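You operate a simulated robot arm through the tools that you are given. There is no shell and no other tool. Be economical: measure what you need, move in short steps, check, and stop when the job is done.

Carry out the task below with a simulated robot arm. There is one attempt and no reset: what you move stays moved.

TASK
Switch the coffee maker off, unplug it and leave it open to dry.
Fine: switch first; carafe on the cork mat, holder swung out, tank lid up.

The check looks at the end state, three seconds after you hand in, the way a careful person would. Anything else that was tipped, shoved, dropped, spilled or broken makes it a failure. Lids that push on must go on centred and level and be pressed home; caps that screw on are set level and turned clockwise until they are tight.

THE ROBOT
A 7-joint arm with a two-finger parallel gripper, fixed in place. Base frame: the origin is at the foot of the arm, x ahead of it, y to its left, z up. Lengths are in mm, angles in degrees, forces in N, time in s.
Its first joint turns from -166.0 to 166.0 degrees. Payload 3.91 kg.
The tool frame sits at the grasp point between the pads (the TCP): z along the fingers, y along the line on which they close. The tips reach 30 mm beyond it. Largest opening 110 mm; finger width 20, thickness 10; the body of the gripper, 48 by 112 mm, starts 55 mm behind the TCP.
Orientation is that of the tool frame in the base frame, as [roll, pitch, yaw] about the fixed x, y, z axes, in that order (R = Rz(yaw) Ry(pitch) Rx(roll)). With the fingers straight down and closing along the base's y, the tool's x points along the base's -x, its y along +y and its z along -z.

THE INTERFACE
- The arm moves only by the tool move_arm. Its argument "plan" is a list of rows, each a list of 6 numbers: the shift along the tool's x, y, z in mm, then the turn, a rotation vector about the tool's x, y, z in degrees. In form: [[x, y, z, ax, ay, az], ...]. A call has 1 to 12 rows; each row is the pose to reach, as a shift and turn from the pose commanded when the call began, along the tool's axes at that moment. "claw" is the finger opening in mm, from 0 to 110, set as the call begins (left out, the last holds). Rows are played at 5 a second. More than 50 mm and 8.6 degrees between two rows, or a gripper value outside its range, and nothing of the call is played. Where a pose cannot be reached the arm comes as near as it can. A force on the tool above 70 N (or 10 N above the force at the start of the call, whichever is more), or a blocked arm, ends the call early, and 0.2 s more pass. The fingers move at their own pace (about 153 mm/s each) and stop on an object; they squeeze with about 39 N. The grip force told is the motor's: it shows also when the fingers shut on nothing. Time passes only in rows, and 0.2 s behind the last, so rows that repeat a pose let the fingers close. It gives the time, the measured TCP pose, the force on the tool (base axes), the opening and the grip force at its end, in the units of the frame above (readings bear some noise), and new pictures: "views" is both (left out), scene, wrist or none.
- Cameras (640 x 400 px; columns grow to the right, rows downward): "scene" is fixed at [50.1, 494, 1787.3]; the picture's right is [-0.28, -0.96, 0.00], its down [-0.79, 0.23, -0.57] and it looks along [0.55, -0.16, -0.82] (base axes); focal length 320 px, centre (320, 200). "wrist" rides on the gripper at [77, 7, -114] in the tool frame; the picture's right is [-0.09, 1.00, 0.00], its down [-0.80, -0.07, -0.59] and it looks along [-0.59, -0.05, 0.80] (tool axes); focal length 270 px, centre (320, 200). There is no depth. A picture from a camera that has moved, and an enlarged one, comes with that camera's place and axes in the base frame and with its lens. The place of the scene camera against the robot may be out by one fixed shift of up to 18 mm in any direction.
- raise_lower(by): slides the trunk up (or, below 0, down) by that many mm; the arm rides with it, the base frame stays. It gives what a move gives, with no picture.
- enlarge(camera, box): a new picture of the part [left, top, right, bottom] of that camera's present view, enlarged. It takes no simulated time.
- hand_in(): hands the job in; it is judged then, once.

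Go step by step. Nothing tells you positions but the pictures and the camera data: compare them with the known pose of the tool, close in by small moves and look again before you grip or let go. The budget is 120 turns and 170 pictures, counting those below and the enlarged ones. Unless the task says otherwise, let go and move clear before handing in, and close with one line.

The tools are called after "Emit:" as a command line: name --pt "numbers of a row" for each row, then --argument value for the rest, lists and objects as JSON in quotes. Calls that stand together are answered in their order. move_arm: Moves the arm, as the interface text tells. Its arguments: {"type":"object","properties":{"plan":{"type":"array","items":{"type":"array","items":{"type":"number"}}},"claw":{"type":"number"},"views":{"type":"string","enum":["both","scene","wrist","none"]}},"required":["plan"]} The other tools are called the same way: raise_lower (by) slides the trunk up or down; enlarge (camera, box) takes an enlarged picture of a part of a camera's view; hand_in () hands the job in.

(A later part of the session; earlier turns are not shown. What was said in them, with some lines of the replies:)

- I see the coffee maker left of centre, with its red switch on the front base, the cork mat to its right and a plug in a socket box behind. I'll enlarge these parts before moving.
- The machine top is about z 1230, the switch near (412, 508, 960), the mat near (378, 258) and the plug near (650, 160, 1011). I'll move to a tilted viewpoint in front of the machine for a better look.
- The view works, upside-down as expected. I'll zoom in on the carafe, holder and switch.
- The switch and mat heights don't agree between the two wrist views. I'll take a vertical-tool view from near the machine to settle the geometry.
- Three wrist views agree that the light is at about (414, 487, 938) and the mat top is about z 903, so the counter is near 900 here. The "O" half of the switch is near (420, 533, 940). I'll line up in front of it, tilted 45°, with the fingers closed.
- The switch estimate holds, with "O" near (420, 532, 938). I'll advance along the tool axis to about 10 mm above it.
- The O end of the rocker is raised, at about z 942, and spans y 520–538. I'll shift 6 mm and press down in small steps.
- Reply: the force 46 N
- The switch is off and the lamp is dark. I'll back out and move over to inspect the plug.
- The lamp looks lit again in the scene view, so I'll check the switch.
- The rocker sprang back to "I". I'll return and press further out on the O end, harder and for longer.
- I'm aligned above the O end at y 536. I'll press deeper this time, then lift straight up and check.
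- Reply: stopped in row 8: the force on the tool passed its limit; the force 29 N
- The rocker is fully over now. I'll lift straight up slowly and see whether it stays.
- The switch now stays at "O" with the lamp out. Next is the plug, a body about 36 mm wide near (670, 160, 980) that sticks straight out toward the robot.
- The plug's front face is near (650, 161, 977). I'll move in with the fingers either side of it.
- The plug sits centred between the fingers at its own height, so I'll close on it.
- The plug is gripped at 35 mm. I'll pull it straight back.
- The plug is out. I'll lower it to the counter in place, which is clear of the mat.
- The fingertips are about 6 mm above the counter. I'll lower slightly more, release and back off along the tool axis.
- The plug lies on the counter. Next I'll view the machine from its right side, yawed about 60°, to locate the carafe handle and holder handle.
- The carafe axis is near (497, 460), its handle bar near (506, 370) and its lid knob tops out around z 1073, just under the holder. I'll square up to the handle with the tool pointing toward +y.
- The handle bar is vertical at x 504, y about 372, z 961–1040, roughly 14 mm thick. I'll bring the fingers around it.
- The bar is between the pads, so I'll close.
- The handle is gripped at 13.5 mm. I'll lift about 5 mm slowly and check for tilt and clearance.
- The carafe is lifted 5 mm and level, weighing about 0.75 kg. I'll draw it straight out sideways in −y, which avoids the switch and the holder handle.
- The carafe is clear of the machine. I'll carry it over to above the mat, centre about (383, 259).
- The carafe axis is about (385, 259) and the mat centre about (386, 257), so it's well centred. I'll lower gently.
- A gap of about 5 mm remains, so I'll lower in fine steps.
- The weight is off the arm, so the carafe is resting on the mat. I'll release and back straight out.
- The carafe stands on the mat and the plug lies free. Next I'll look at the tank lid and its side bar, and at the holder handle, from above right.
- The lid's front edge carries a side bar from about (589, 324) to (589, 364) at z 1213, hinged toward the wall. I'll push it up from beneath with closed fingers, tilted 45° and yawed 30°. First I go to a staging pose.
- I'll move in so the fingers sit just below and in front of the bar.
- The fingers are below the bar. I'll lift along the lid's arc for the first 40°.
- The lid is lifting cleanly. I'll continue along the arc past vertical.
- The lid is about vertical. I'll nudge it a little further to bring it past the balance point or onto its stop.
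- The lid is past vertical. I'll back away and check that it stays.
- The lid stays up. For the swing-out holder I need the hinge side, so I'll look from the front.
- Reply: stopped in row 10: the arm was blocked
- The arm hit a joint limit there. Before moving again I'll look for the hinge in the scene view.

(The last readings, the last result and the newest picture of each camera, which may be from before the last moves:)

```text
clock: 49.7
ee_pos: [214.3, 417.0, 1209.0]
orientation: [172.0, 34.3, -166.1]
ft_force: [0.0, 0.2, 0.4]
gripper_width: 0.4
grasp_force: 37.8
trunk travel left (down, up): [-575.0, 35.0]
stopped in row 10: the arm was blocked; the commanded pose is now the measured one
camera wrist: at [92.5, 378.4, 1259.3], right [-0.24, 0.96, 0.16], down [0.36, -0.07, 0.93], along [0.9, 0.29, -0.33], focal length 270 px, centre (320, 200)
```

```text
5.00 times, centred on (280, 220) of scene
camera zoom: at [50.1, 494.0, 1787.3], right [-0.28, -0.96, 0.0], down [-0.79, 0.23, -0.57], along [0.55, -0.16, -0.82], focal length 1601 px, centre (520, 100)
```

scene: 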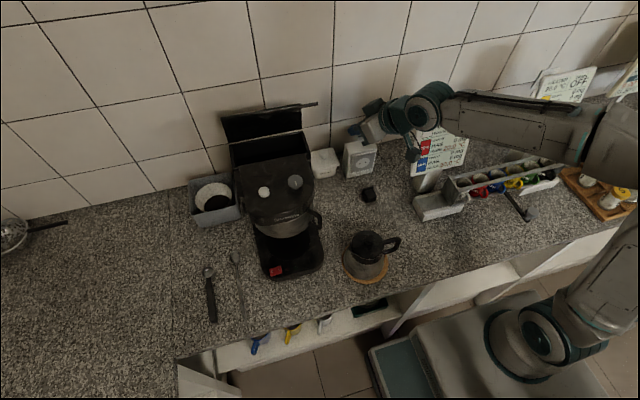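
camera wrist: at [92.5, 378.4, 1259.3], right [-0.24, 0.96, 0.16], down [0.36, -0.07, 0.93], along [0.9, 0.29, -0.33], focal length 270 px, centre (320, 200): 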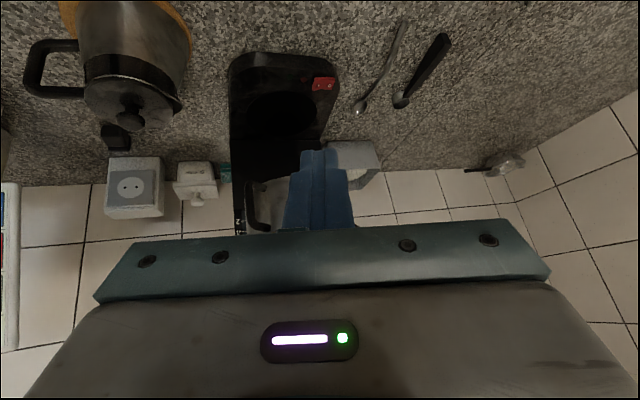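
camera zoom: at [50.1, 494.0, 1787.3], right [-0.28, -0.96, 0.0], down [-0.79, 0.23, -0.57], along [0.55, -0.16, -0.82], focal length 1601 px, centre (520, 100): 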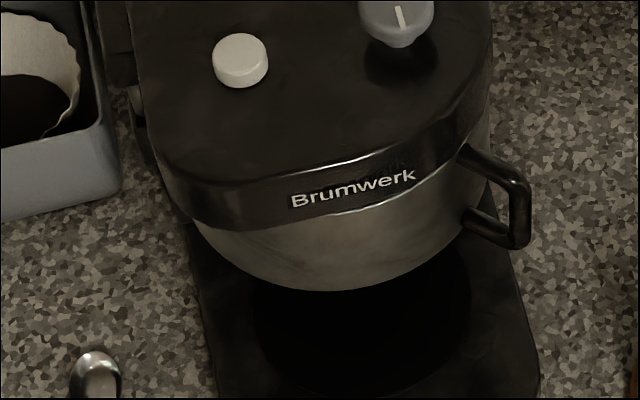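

A hinge bracket shows at the rear left, so the holder should swing forward and to the left when its front-right handle is pulled. I'll recover to a clean pose, yaw 45° and tilt 45°, facing the handle.

Emit:
move_arm --pt "-15 -29 11 -2.4 -1.7 -4.9" --pt "-31 -57 22 -4.8 -3.4 -9.8" --pt "-46 -86 34 -7.3 -5.1 -14.7" --pt "-62 -115 45 -9.7 -6.8 -19.6" --pt "-77.2 -143.6 56.1 -12.1 -8.5 -24.5" --pt "-77.2 -143.6 56.1 -12.1 -8.5 -24.5" --claw 60

Emit:
enlarge --camera "wrist" --box '[180, 20, 460, 220]'

```text
clock: 51.1
ee_pos: [353.7, 311.3, 1190.8]
orientation: [-180.0, 44.8, -135.4]
ft_force: [-0.1, 0.7, 0.6]
gripper_width: 60.1
grasp_force: 0.0
trunk travel left (down, up): [-575.0, 35.0]
camera wrist: at [250.4, 222.1, 1216.1], right [-0.66, 0.75, 0.06], down [0.15, 0.05, 0.99], along [0.74, 0.66, -0.15], focal length 270 px, centre (320, 200)
```

scene: 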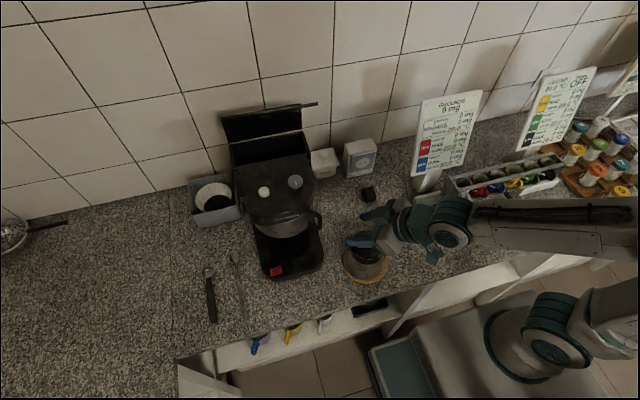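
wrist: 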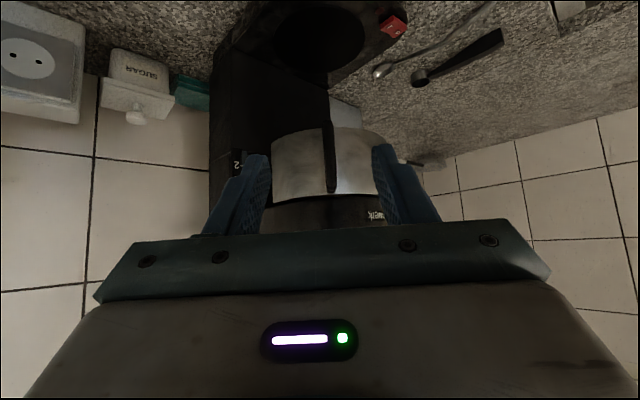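

```text
2.00 times, centred on (320, 120) of wrist
camera zoom: at [250.4, 222.1, 1216.1], right [-0.66, 0.75, 0.06], down [0.15, 0.05, 0.99], along [0.74, 0.66, -0.15], focal length 541 px, centre (320, 360)
```

zoom: 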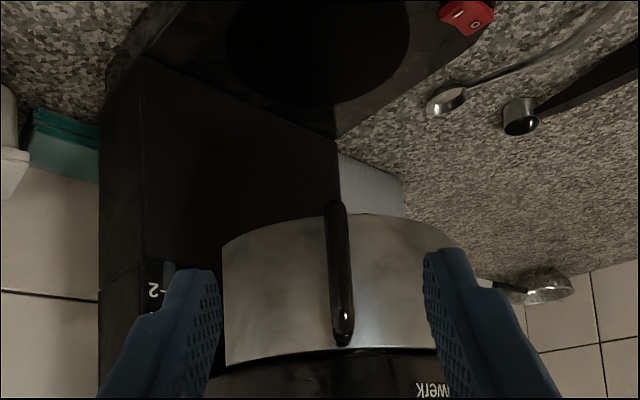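

The handle bar is edge-on to me, near (418, 388), z 1108–1173. I'll straddle it loosely and pull rather than squeeze.

Emit:
move_arm --pt "-9 3 33 0 0 0" --pt "-18 6 66 0 0 0" --pt "-25 8 88 0 0 0" --pt "-28.8 9.4 100 0 0 0" --pt "-28.8 9.4 100 0 0 0" --claw 44

Emit:
enlarge --camera "wrist" --box '[220, 80, 440, 240]'

Emit:
enlarge --camera "scene" --box '[240, 170, 380, 275]'

```text
clock: 52.3
ee_pos: [411.1, 381.7, 1138.8]
orientation: [180.0, 44.9, -135.4]
ft_force: [-0.1, 0.5, -0.3]
gripper_width: 44.0
grasp_force: 0.0
trunk travel left (down, up): [-575.0, 35.0]
camera wrist: at [309.5, 292.1, 1165.5], right [-0.66, 0.75, 0.06], down [0.15, 0.05, 0.99], along [0.74, 0.66, -0.15], focal length 270 px, centre (320, 200)
```

scene: 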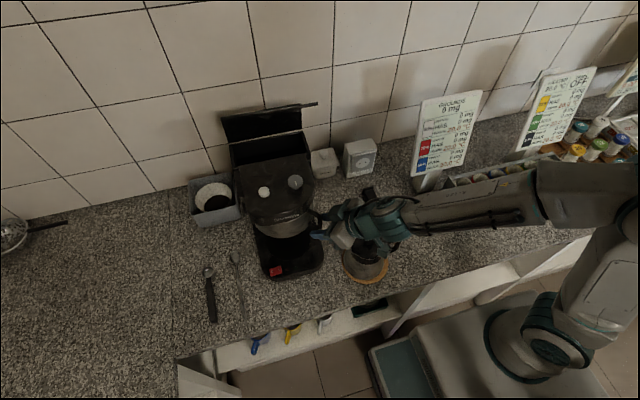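
wrist: 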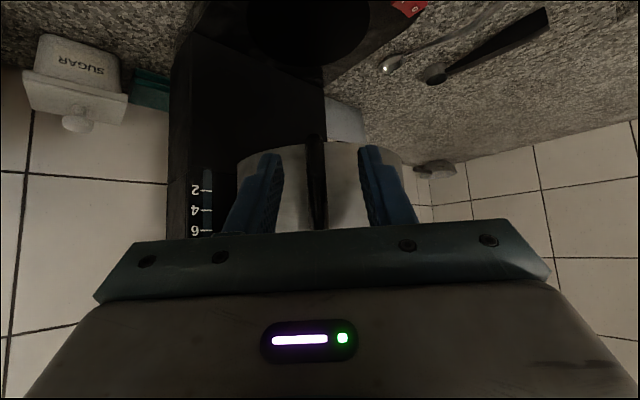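

```text
2.50 times, centred on (330, 160) of wrist
camera zoom: at [309.5, 292.1, 1165.5], right [-0.66, 0.75, 0.06], down [0.15, 0.05, 0.99], along [0.74, 0.66, -0.15], focal length 676 px, centre (295, 300)
```

zoom: 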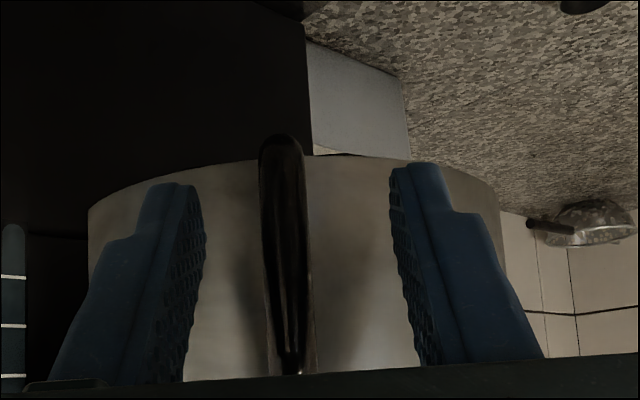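

```text
3.81 times, centred on (310, 222) of scene
camera zoom: at [50.1, 494.0, 1787.3], right [-0.28, -0.96, 0.0], down [-0.79, 0.23, -0.57], along [0.55, -0.16, -0.82], focal length 1220 px, centre (358, 114)
```

zoom: 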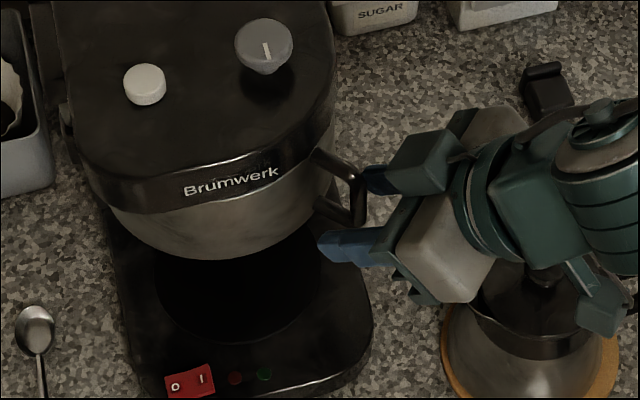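

The bar is between the fingers. I'll swing 15° about the estimated hinge at roughly (560, 545), yawing with it.

Emit:
move_arm --pt "0 9.6 0 1.8 0 1.8" --pt "0.1 19.2 -0.1 3.5 0 3.5" --pt "-0.4 29 0.4 5.3 0 5.3" --pt "-1 38.5 1 7 0 7.1" --pt "-2 48 2 8.8 0 8.9" --pt "-3.2 57.4 3.2 10.6 0 10.6"

Emit:
enlarge --camera "wrist" --box '[220, 80, 440, 240]'

Emit:
enlarge --camera "scene" --box '[220, 160, 380, 280]'

```text
clock: 53.7
ee_pos: [375.0, 427.4, 1141.1]
orientation: [-179.9, 44.9, -150.4]
ft_force: [-0.4, -0.1, 0.2]
gripper_width: 44.0
grasp_force: 0.1
trunk travel left (down, up): [-575.0, 35.0]
camera wrist: at [252.1, 366.4, 1165.7], right [-0.44, 0.9, 0.06], down [0.16, 0.01, 0.99], along [0.88, 0.44, -0.15], focal length 270 px, centre (320, 200)
```

scene: 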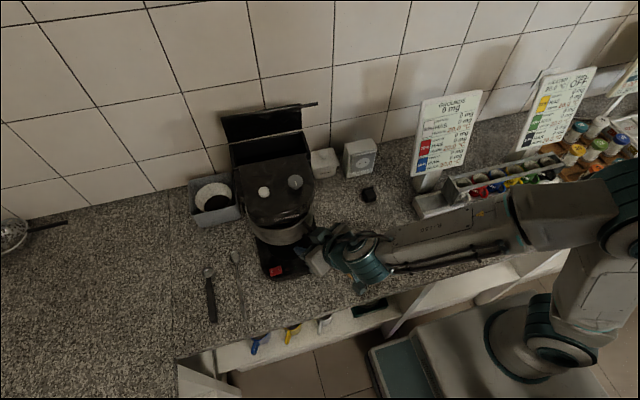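
wrist: 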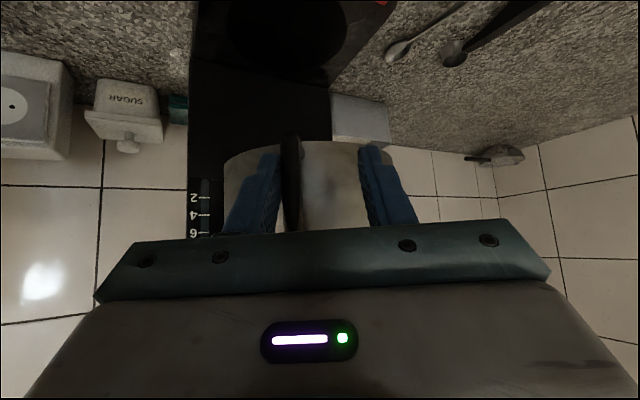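

```text
2.50 times, centred on (330, 160) of wrist
camera zoom: at [252.1, 366.4, 1165.7], right [-0.44, 0.9, 0.06], down [0.16, 0.01, 0.99], along [0.88, 0.44, -0.15], focal length 676 px, centre (295, 300)
```

zoom: 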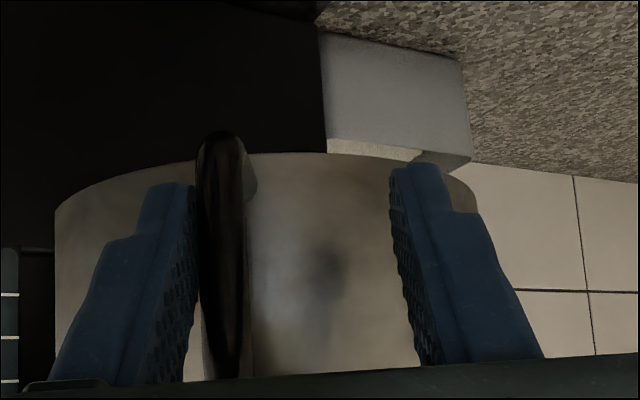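

```text
3.33 times, centred on (300, 220) of scene
camera zoom: at [50.1, 494.0, 1787.3], right [-0.28, -0.96, 0.0], down [-0.79, 0.23, -0.57], along [0.55, -0.16, -0.82], focal length 1067 px, centre (387, 133)
```

zoom: 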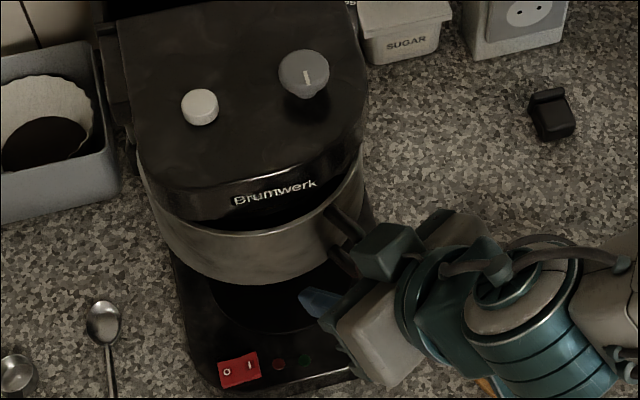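

The holder is swinging out freely, so I'll continue another 25°.

Emit:
move_arm --pt "0.1 9.7 -0.1 1.8 0 1.8" --pt "0.1 19.3 -0.1 3.5 0 3.5" --pt "-1 38.4 1 7.1 0 7.1" --pt "-3.2 57.4 3.2 10.6 0 10.6" --pt "-6.7 76.1 6.6 14.1 0 14.2" --pt "-11.2 94.3 11.2 17.6 0 17.7"

Emit:
enlarge --camera "scene" --box '[200, 160, 360, 280]'

```text
clock: 55.1
ee_pos: [341.7, 516.5, 1140.6]
orientation: [-179.8, 44.9, -175.3]
ft_force: [-0.3, 0.5, 0.3]
gripper_width: 44.1
grasp_force: 0.0
trunk travel left (down, up): [-575.0, 35.0]
camera wrist: at [205.4, 513.1, 1165.2], right [-0.02, 1.0, 0.06], down [0.15, -0.06, 0.99], along [0.99, 0.03, -0.15], focal length 270 px, centre (320, 200)
```

scene: 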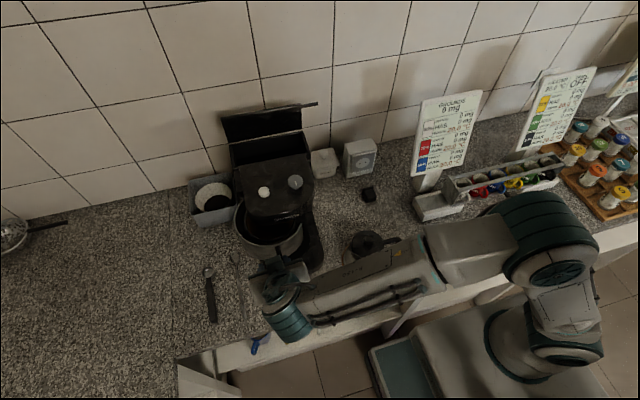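
wrist: 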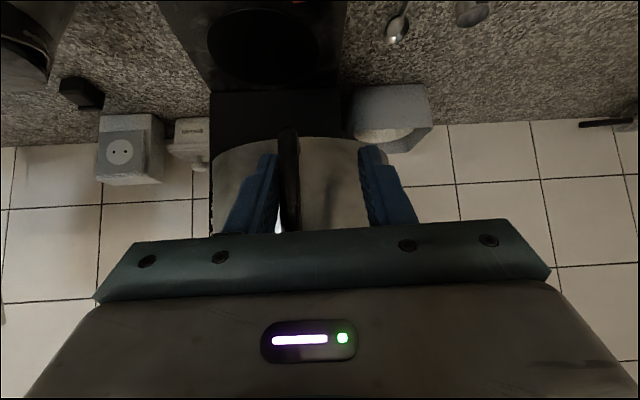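

```text
3.33 times, centred on (280, 220) of scene
camera zoom: at [50.1, 494.0, 1787.3], right [-0.28, -0.96, 0.0], down [-0.79, 0.23, -0.57], along [0.55, -0.16, -0.82], focal length 1067 px, centre (453, 133)
```

zoom: 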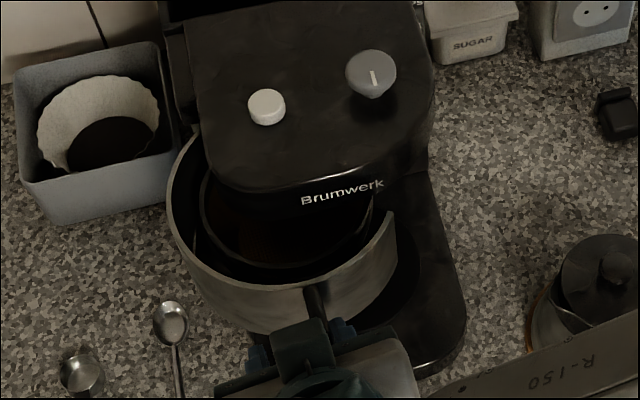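

The hinge estimate fits well. I'll continue another 20° with a smaller yaw change to stay within reach.

Emit:
move_arm --pt "0.1 9.7 0 1 0 1" --pt "0.1 19.3 -0.1 2 0 2" --pt "-1 38.5 1 4 0 4" --pt "-3.3 57.4 3.3 6.5 0 6.5" --pt "-6.7 76.1 6.7 9 0 9"

Emit:
enlarge --camera "scene" --box '[200, 160, 360, 280]'

```text
clock: 56.3
ee_pos: [344.5, 592.5, 1140.4]
orientation: [-179.9, 45.0, 171.8]
ft_force: [0.1, 0.1, 0.6]
gripper_width: 43.9
grasp_force: 0.1
trunk travel left (down, up): [-575.0, 35.0]
camera wrist: at [210.9, 619.4, 1166.1], right [0.2, 0.98, 0.06], down [0.14, -0.09, 0.99], along [0.97, -0.19, -0.15], focal length 270 px, centre (320, 200)
```

scene: 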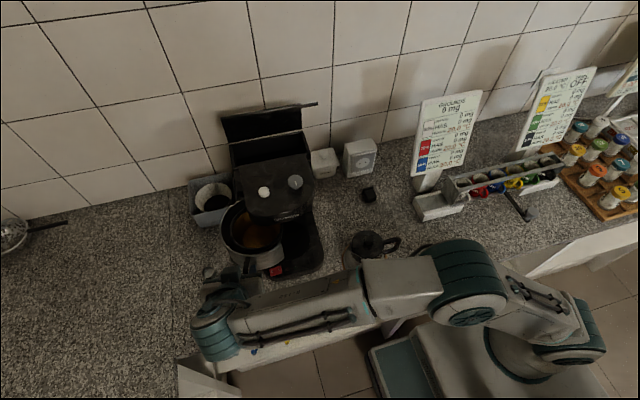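
wrist: 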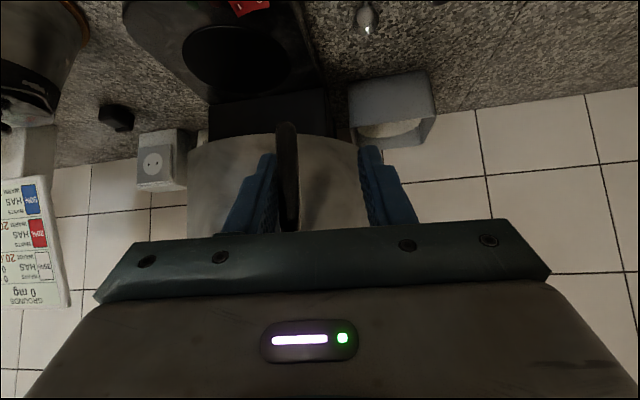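

```text
3.33 times, centred on (280, 220) of scene
camera zoom: at [50.1, 494.0, 1787.3], right [-0.28, -0.96, 0.0], down [-0.79, 0.23, -0.57], along [0.55, -0.16, -0.82], focal length 1067 px, centre (453, 133)
```

zoom: 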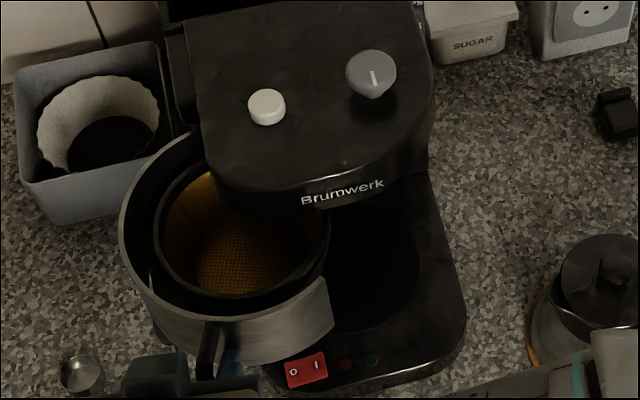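

The holder has swung about 55°. I'll push on about 25° more so it stands clear of the head.

Emit:
move_arm --pt "-1.6 19.1 1.6 1.4 0 1.4" --pt "-4.3 38 4.3 2.8 0 2.8" --pt "-8.3 56.5 8.3 4.2 0 4.2" --pt "-13.4 74.4 13.4 5.7 0 5.7" --pt "-19.5 91.6 19.5 7 0 7"

Emit:
enlarge --camera "scene" --box '[200, 160, 360, 280]'

```text
clock: 57.5
ee_pos: [368.9, 653.1, 1141.2]
orientation: [179.6, 45.0, 162.2]
ft_force: [-27.3, 16.7, 27.4]
gripper_width: 39.6
grasp_force: 0.1
out of reach, approached as far as the arm can: row 4, 5
trunk travel left (down, up): [-575.0, 35.0]
camera wrist: at [239.9, 701.4, 1166.2], right [0.36, 0.93, 0.07], down [0.12, -0.12, 0.99], along [0.93, -0.34, -0.15], focal length 270 px, centre (320, 200)
```

scene: 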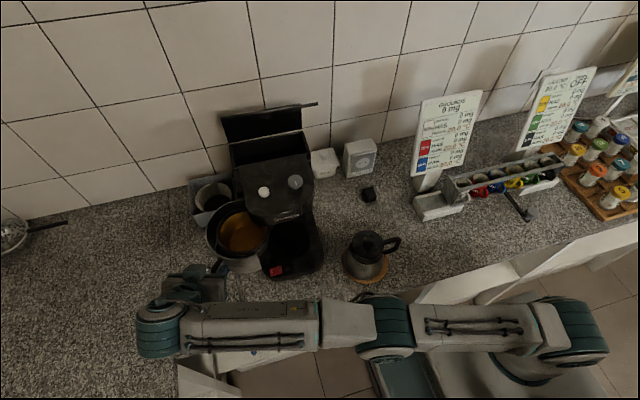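
wrist: 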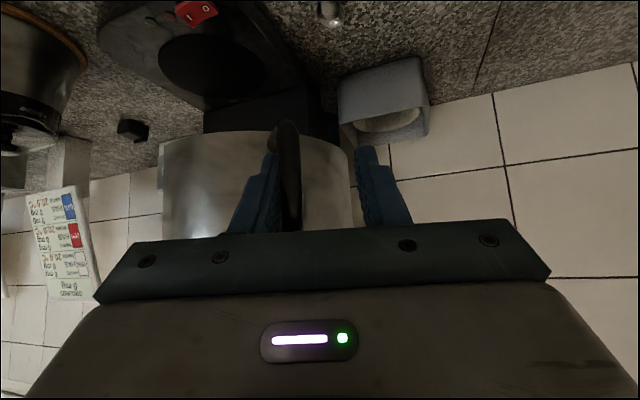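

```text
3.33 times, centred on (280, 220) of scene
camera zoom: at [50.1, 494.0, 1787.3], right [-0.28, -0.96, 0.0], down [-0.79, 0.23, -0.57], along [0.55, -0.16, -0.82], focal length 1067 px, centre (453, 133)
```

zoom: 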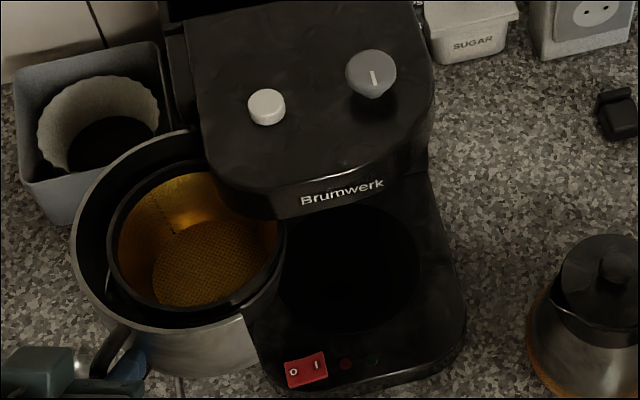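

The holder is out by about 75° and has met its stop or my reach limit. I'll ease off the force, back the fingers out along their axis and withdraw.

Emit:
move_arm --pt "0 -6 0 0 0 0" --pt "0 -14 0 0 0 0" --pt "0 -14 0 0 0 0" --views "none"

Emit:
enlarge --camera "wrist" --box '[180, 80, 440, 240]'

```text
clock: 58.3
ee_pos: [362.5, 641.9, 1139.6]
orientation: [179.4, 45.1, 162.1]
ft_force: [-36.2, 25.7, 32.0]
gripper_width: 36.6
grasp_force: 0.1
trunk travel left (down, up): [-575.0, 35.0]
```

```text
2.46 times, centred on (310, 160) of wrist
camera zoom: at [234.9, 689.4, 1165.8], right [0.36, 0.93, 0.07], down [0.11, -0.12, 0.99], along [0.93, -0.34, -0.15], focal length 665 px, centre (345, 298)
```

zoom: 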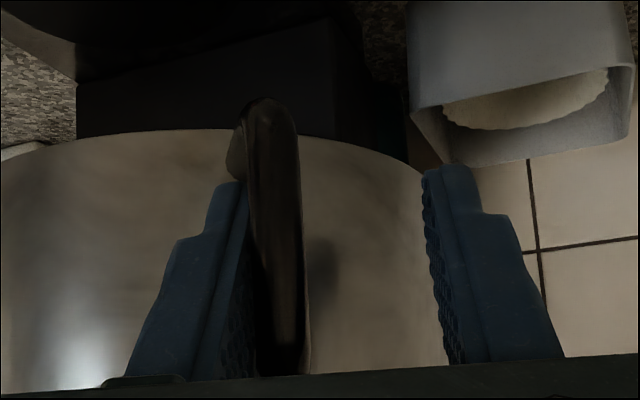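

The fingertips are pressing on the holder body along the tool axis, so I'll back straight out.

Emit:
move_arm --pt "0 0 -8 0 0 0" --pt "0 0 -18 0 0 0" --pt "0 0 -40 0 0 0" --pt "0 0 -70 0 0 0"

Emit:
enlarge --camera "scene" --box '[180, 160, 340, 280]'

```text
clock: 59.3
ee_pos: [324.7, 650.4, 1183.5]
orientation: [-179.7, 45.1, 162.2]
ft_force: [-0.7, 1.2, -0.5]
gripper_width: 44.0
grasp_force: 0.1
out of reach, approached as far as the arm can: row 4
trunk travel left (down, up): [-575.0, 35.0]
camera wrist: at [197.2, 700.0, 1209.1], right [0.37, 0.93, 0.06], down [0.12, -0.11, 0.99], along [0.92, -0.36, -0.15], focal length 270 px, centre (320, 200)
```

scene: 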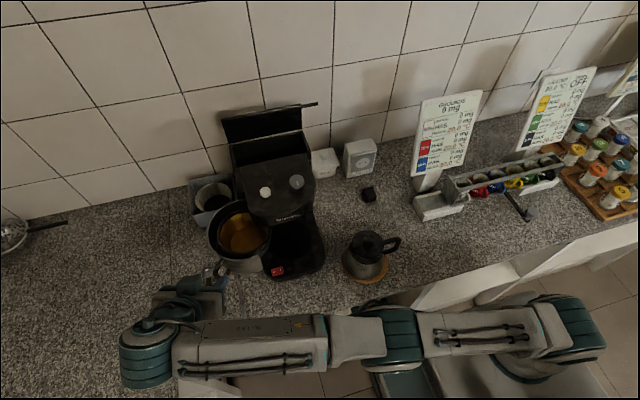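
wrist: 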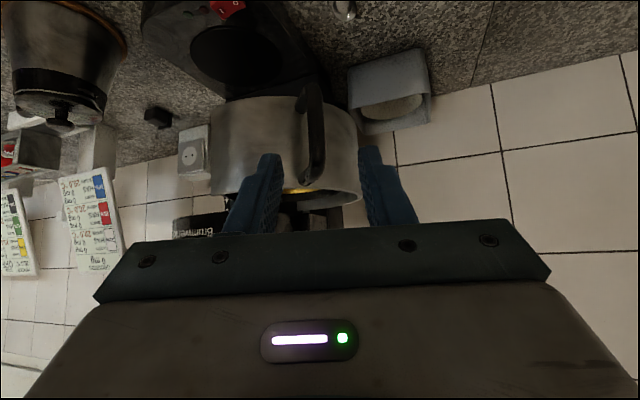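

```text
3.33 times, centred on (260, 220) of scene
camera zoom: at [50.1, 494.0, 1787.3], right [-0.28, -0.96, 0.0], down [-0.79, 0.23, -0.57], along [0.55, -0.16, -0.82], focal length 1067 px, centre (520, 133)
```

zoom: 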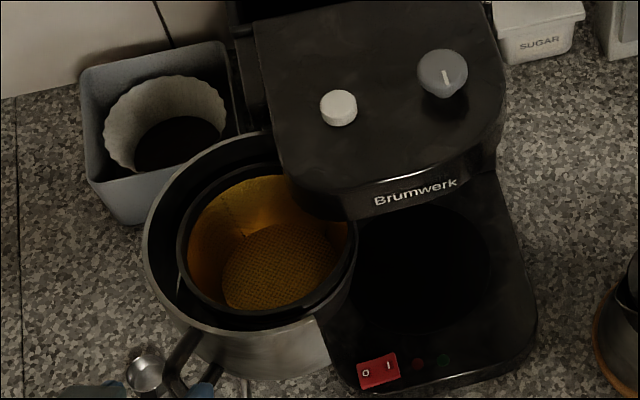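

The holder is about 75° out, with part of the basket still beside the head's corner. I'll go up and around to nudge it a bit further from its right side.

Emit:
move_arm --pt "-24.5 -14.3 -18 0 0 0" --pt "-49 -28.6 -35.9 0 0 0" --pt "-60.5 -71.4 -27.9 -5.6 0 -5.6" --pt "-71.9 -114.2 -19.9 -11.3 0 -11.3" --pt "-80.2 -144.9 -9.3 -17 0 -17" --pt "-88.4 -175.7 1.4 -22.7 0 -22.6" --pt "-96.7 -206.4 12 -28.3 0 -28.2" --pt "-96.7 -206.4 12 -34 0 -33.9" --pt "-96.7 -206.4 12 -34 0 -33.9" --claw 0

Emit:
enlarge --camera "scene" --box '[180, 160, 340, 280]'

```text
clock: 61.3
ee_pos: [333.8, 429.1, 1244.6]
orientation: [179.9, 44.9, -149.8]
ft_force: [0.2, -0.4, -0.2]
gripper_width: 0.1
grasp_force: 38.1
trunk travel left (down, up): [-575.0, 35.0]
camera wrist: at [213.3, 368.1, 1270.4], right [-0.45, 0.89, 0.06], down [0.16, 0.01, 0.99], along [0.88, 0.45, -0.15], focal length 270 px, centre (320, 200)
```

scene: 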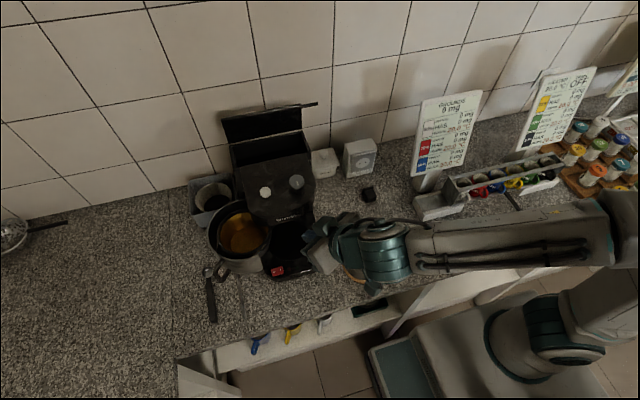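
wrist: 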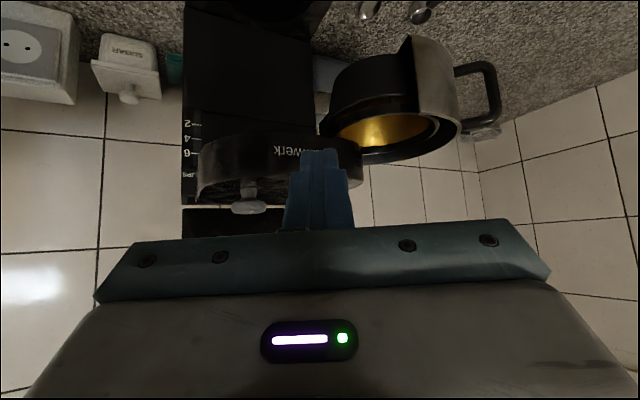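

```text
3.33 times, centred on (260, 220) of scene
camera zoom: at [50.1, 494.0, 1787.3], right [-0.28, -0.96, 0.0], down [-0.79, 0.23, -0.57], along [0.55, -0.16, -0.82], focal length 1067 px, centre (520, 133)
```

zoom: 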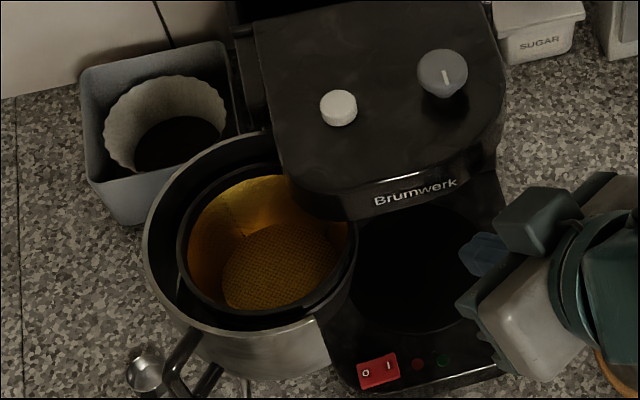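

The shell's near edge is at about (352, 537). I'll come in below the rim beside it, then push toward +y.

Emit:
move_arm --pt "13 13 24 4.4 0 4.4" --pt "26 26 48 8.8 0 8.8" --pt "39 39 72 13.3 0 13.3" --pt "51.8 52.2 96.6 17.7 0 17.7" --pt "51.8 52.2 96.6 17.7 0 17.7"

Emit:
enlarge --camera "wrist" --box '[220, 60, 500, 240]'

Emit:
enlarge --camera "scene" --box '[180, 180, 340, 300]'

```text
clock: 62.5
ee_pos: [335.4, 490.6, 1140.4]
orientation: [179.8, 44.8, -175.1]
ft_force: [-0.6, 0.1, -0.2]
gripper_width: 0.3
grasp_force: 37.5
trunk travel left (down, up): [-575.0, 35.0]
camera wrist: at [199.3, 486.6, 1164.8], right [-0.02, 1.0, 0.06], down [0.15, -0.06, 0.99], along [0.99, 0.03, -0.15], focal length 270 px, centre (320, 200)
```

scene: 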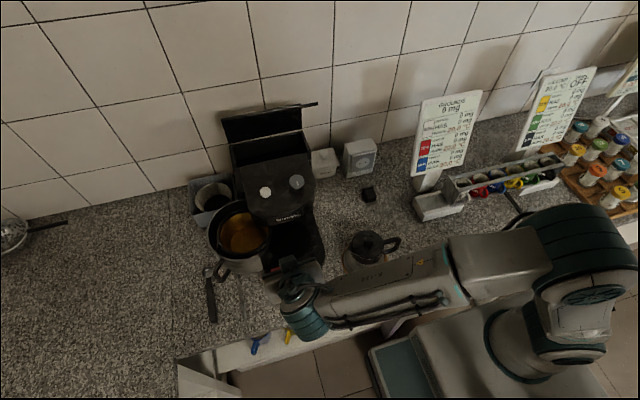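
wrist: 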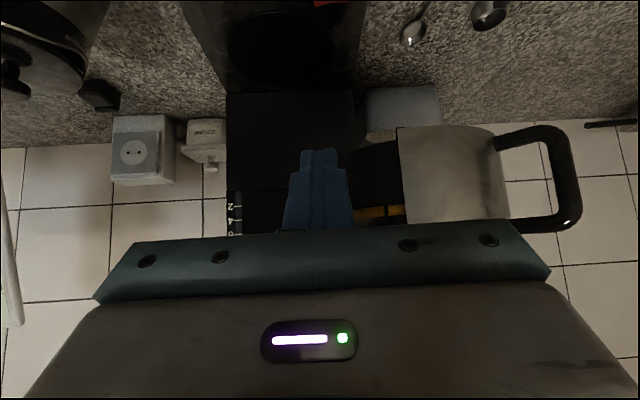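

```text
2.22 times, centred on (360, 150) of wrist
camera zoom: at [199.3, 486.6, 1164.8], right [-0.02, 1.0, 0.06], down [0.15, -0.06, 0.99], along [0.99, 0.03, -0.15], focal length 601 px, centre (231, 311)
```

zoom: 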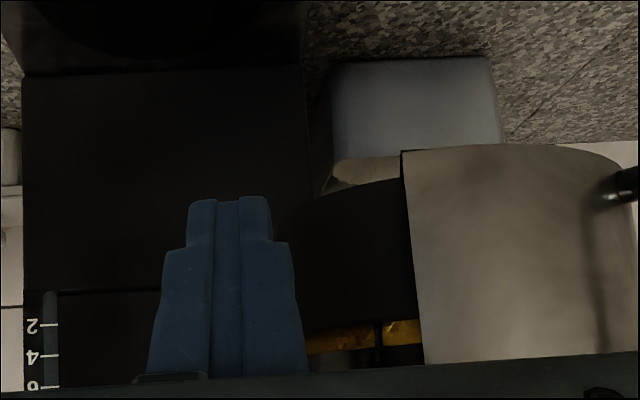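

```text
3.33 times, centred on (260, 240) of scene
camera zoom: at [50.1, 494.0, 1787.3], right [-0.28, -0.96, 0.0], down [-0.79, 0.23, -0.57], along [0.55, -0.16, -0.82], focal length 1067 px, centre (520, 67)
```

zoom: 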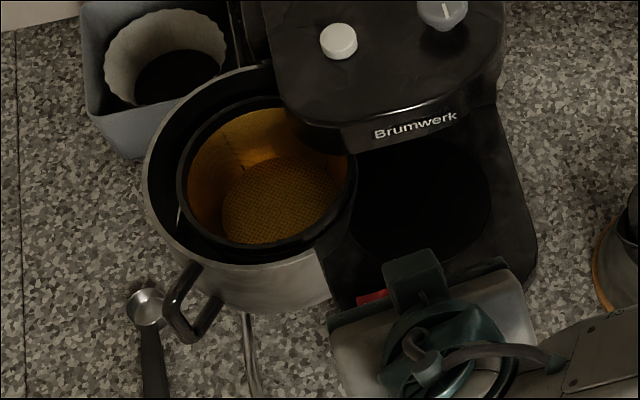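

From here the handle points well left, roughly 80–88° of swing, and the drip position is fully clear, so no further push is needed. I'll withdraw up and away, then do a final check.

Emit:
move_arm --pt "-17 -15 -20 -4.4 0 -4.4" --pt "-35 -30 -40 -8.8 0 -8.8" --pt "-52 -45 -59 -13.2 0 -13.2" --pt "-69.6 -60.7 -78.9 -17.6 0 -17.7" --pt "-84 -99 -92 -17.6 0 -17.7" --pt "-98 -137 -105 -17.6 0 -17.7" --pt "-112 -175 -117 -17.6 0 -17.7" --pt "-126 -213 -130 -17.6 0 -17.7" --pt "-139.8 -250.8 -143 -17.6 0 -17.7" --claw 40

Emit:
enlarge --camera "scene" --box '[180, 90, 420, 290]'

Emit:
enlarge --camera "scene" --box '[250, 240, 340, 300]'

```text
clock: 64.5
ee_pos: [358.1, 239.4, 1341.6]
orientation: [179.9, 45.0, -150.2]
ft_force: [-0.4, 0.1, -0.4]
gripper_width: 39.8
grasp_force: 0.0
trunk travel left (down, up): [-575.0, 35.0]
camera wrist: at [236.0, 178.1, 1365.7], right [-0.44, 0.89, 0.06], down [0.16, 0.01, 0.99], along [0.88, 0.45, -0.15], focal length 270 px, centre (320, 200)
```

scene: 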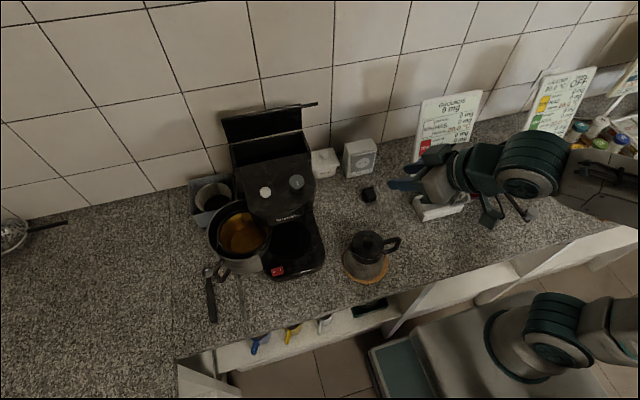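
wrist: 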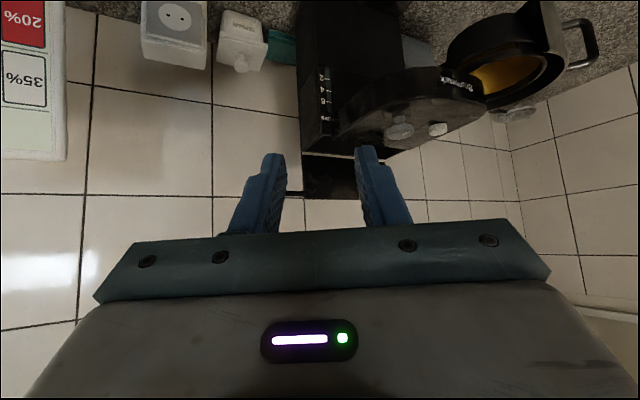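

```text
2.00 times, centred on (300, 190) of scene
camera zoom: at [50.1, 494.0, 1787.3], right [-0.28, -0.96, 0.0], down [-0.79, 0.23, -0.57], along [0.55, -0.16, -0.82], focal length 640 px, centre (360, 220)
```

zoom: 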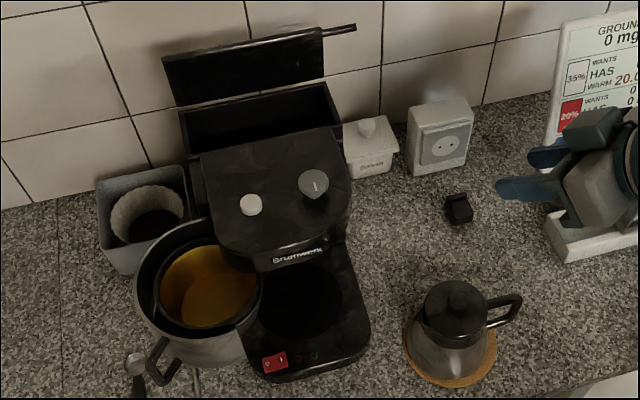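

```text
6.67 times, centred on (295, 270) of scene
camera zoom: at [50.1, 494.0, 1787.3], right [-0.28, -0.96, 0.0], down [-0.79, 0.23, -0.57], along [0.55, -0.16, -0.82], focal length 2135 px, centre (487, -267)
```

zoom: 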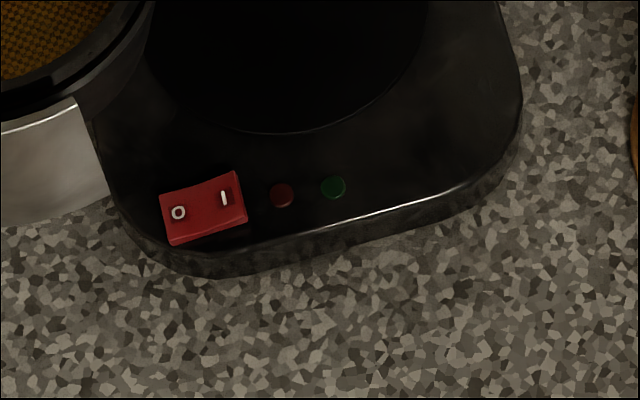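

The final pictures show the switch at O with the lamps dark, the plug on the counter, the carafe on the mat, the holder swung out and the tank lid up. Nothing else has been disturbed and the arm is clear, so I'm handing in.

Emit:
hand_in

```text
The job is handed in.
```

The coffee maker is switched off and unplugged, with the carafe on the cork mat, the holder swung out about 80° and the tank lid up. The switch sprang back on after my first press, so I pressed it again before unplugging, and it stayed off.
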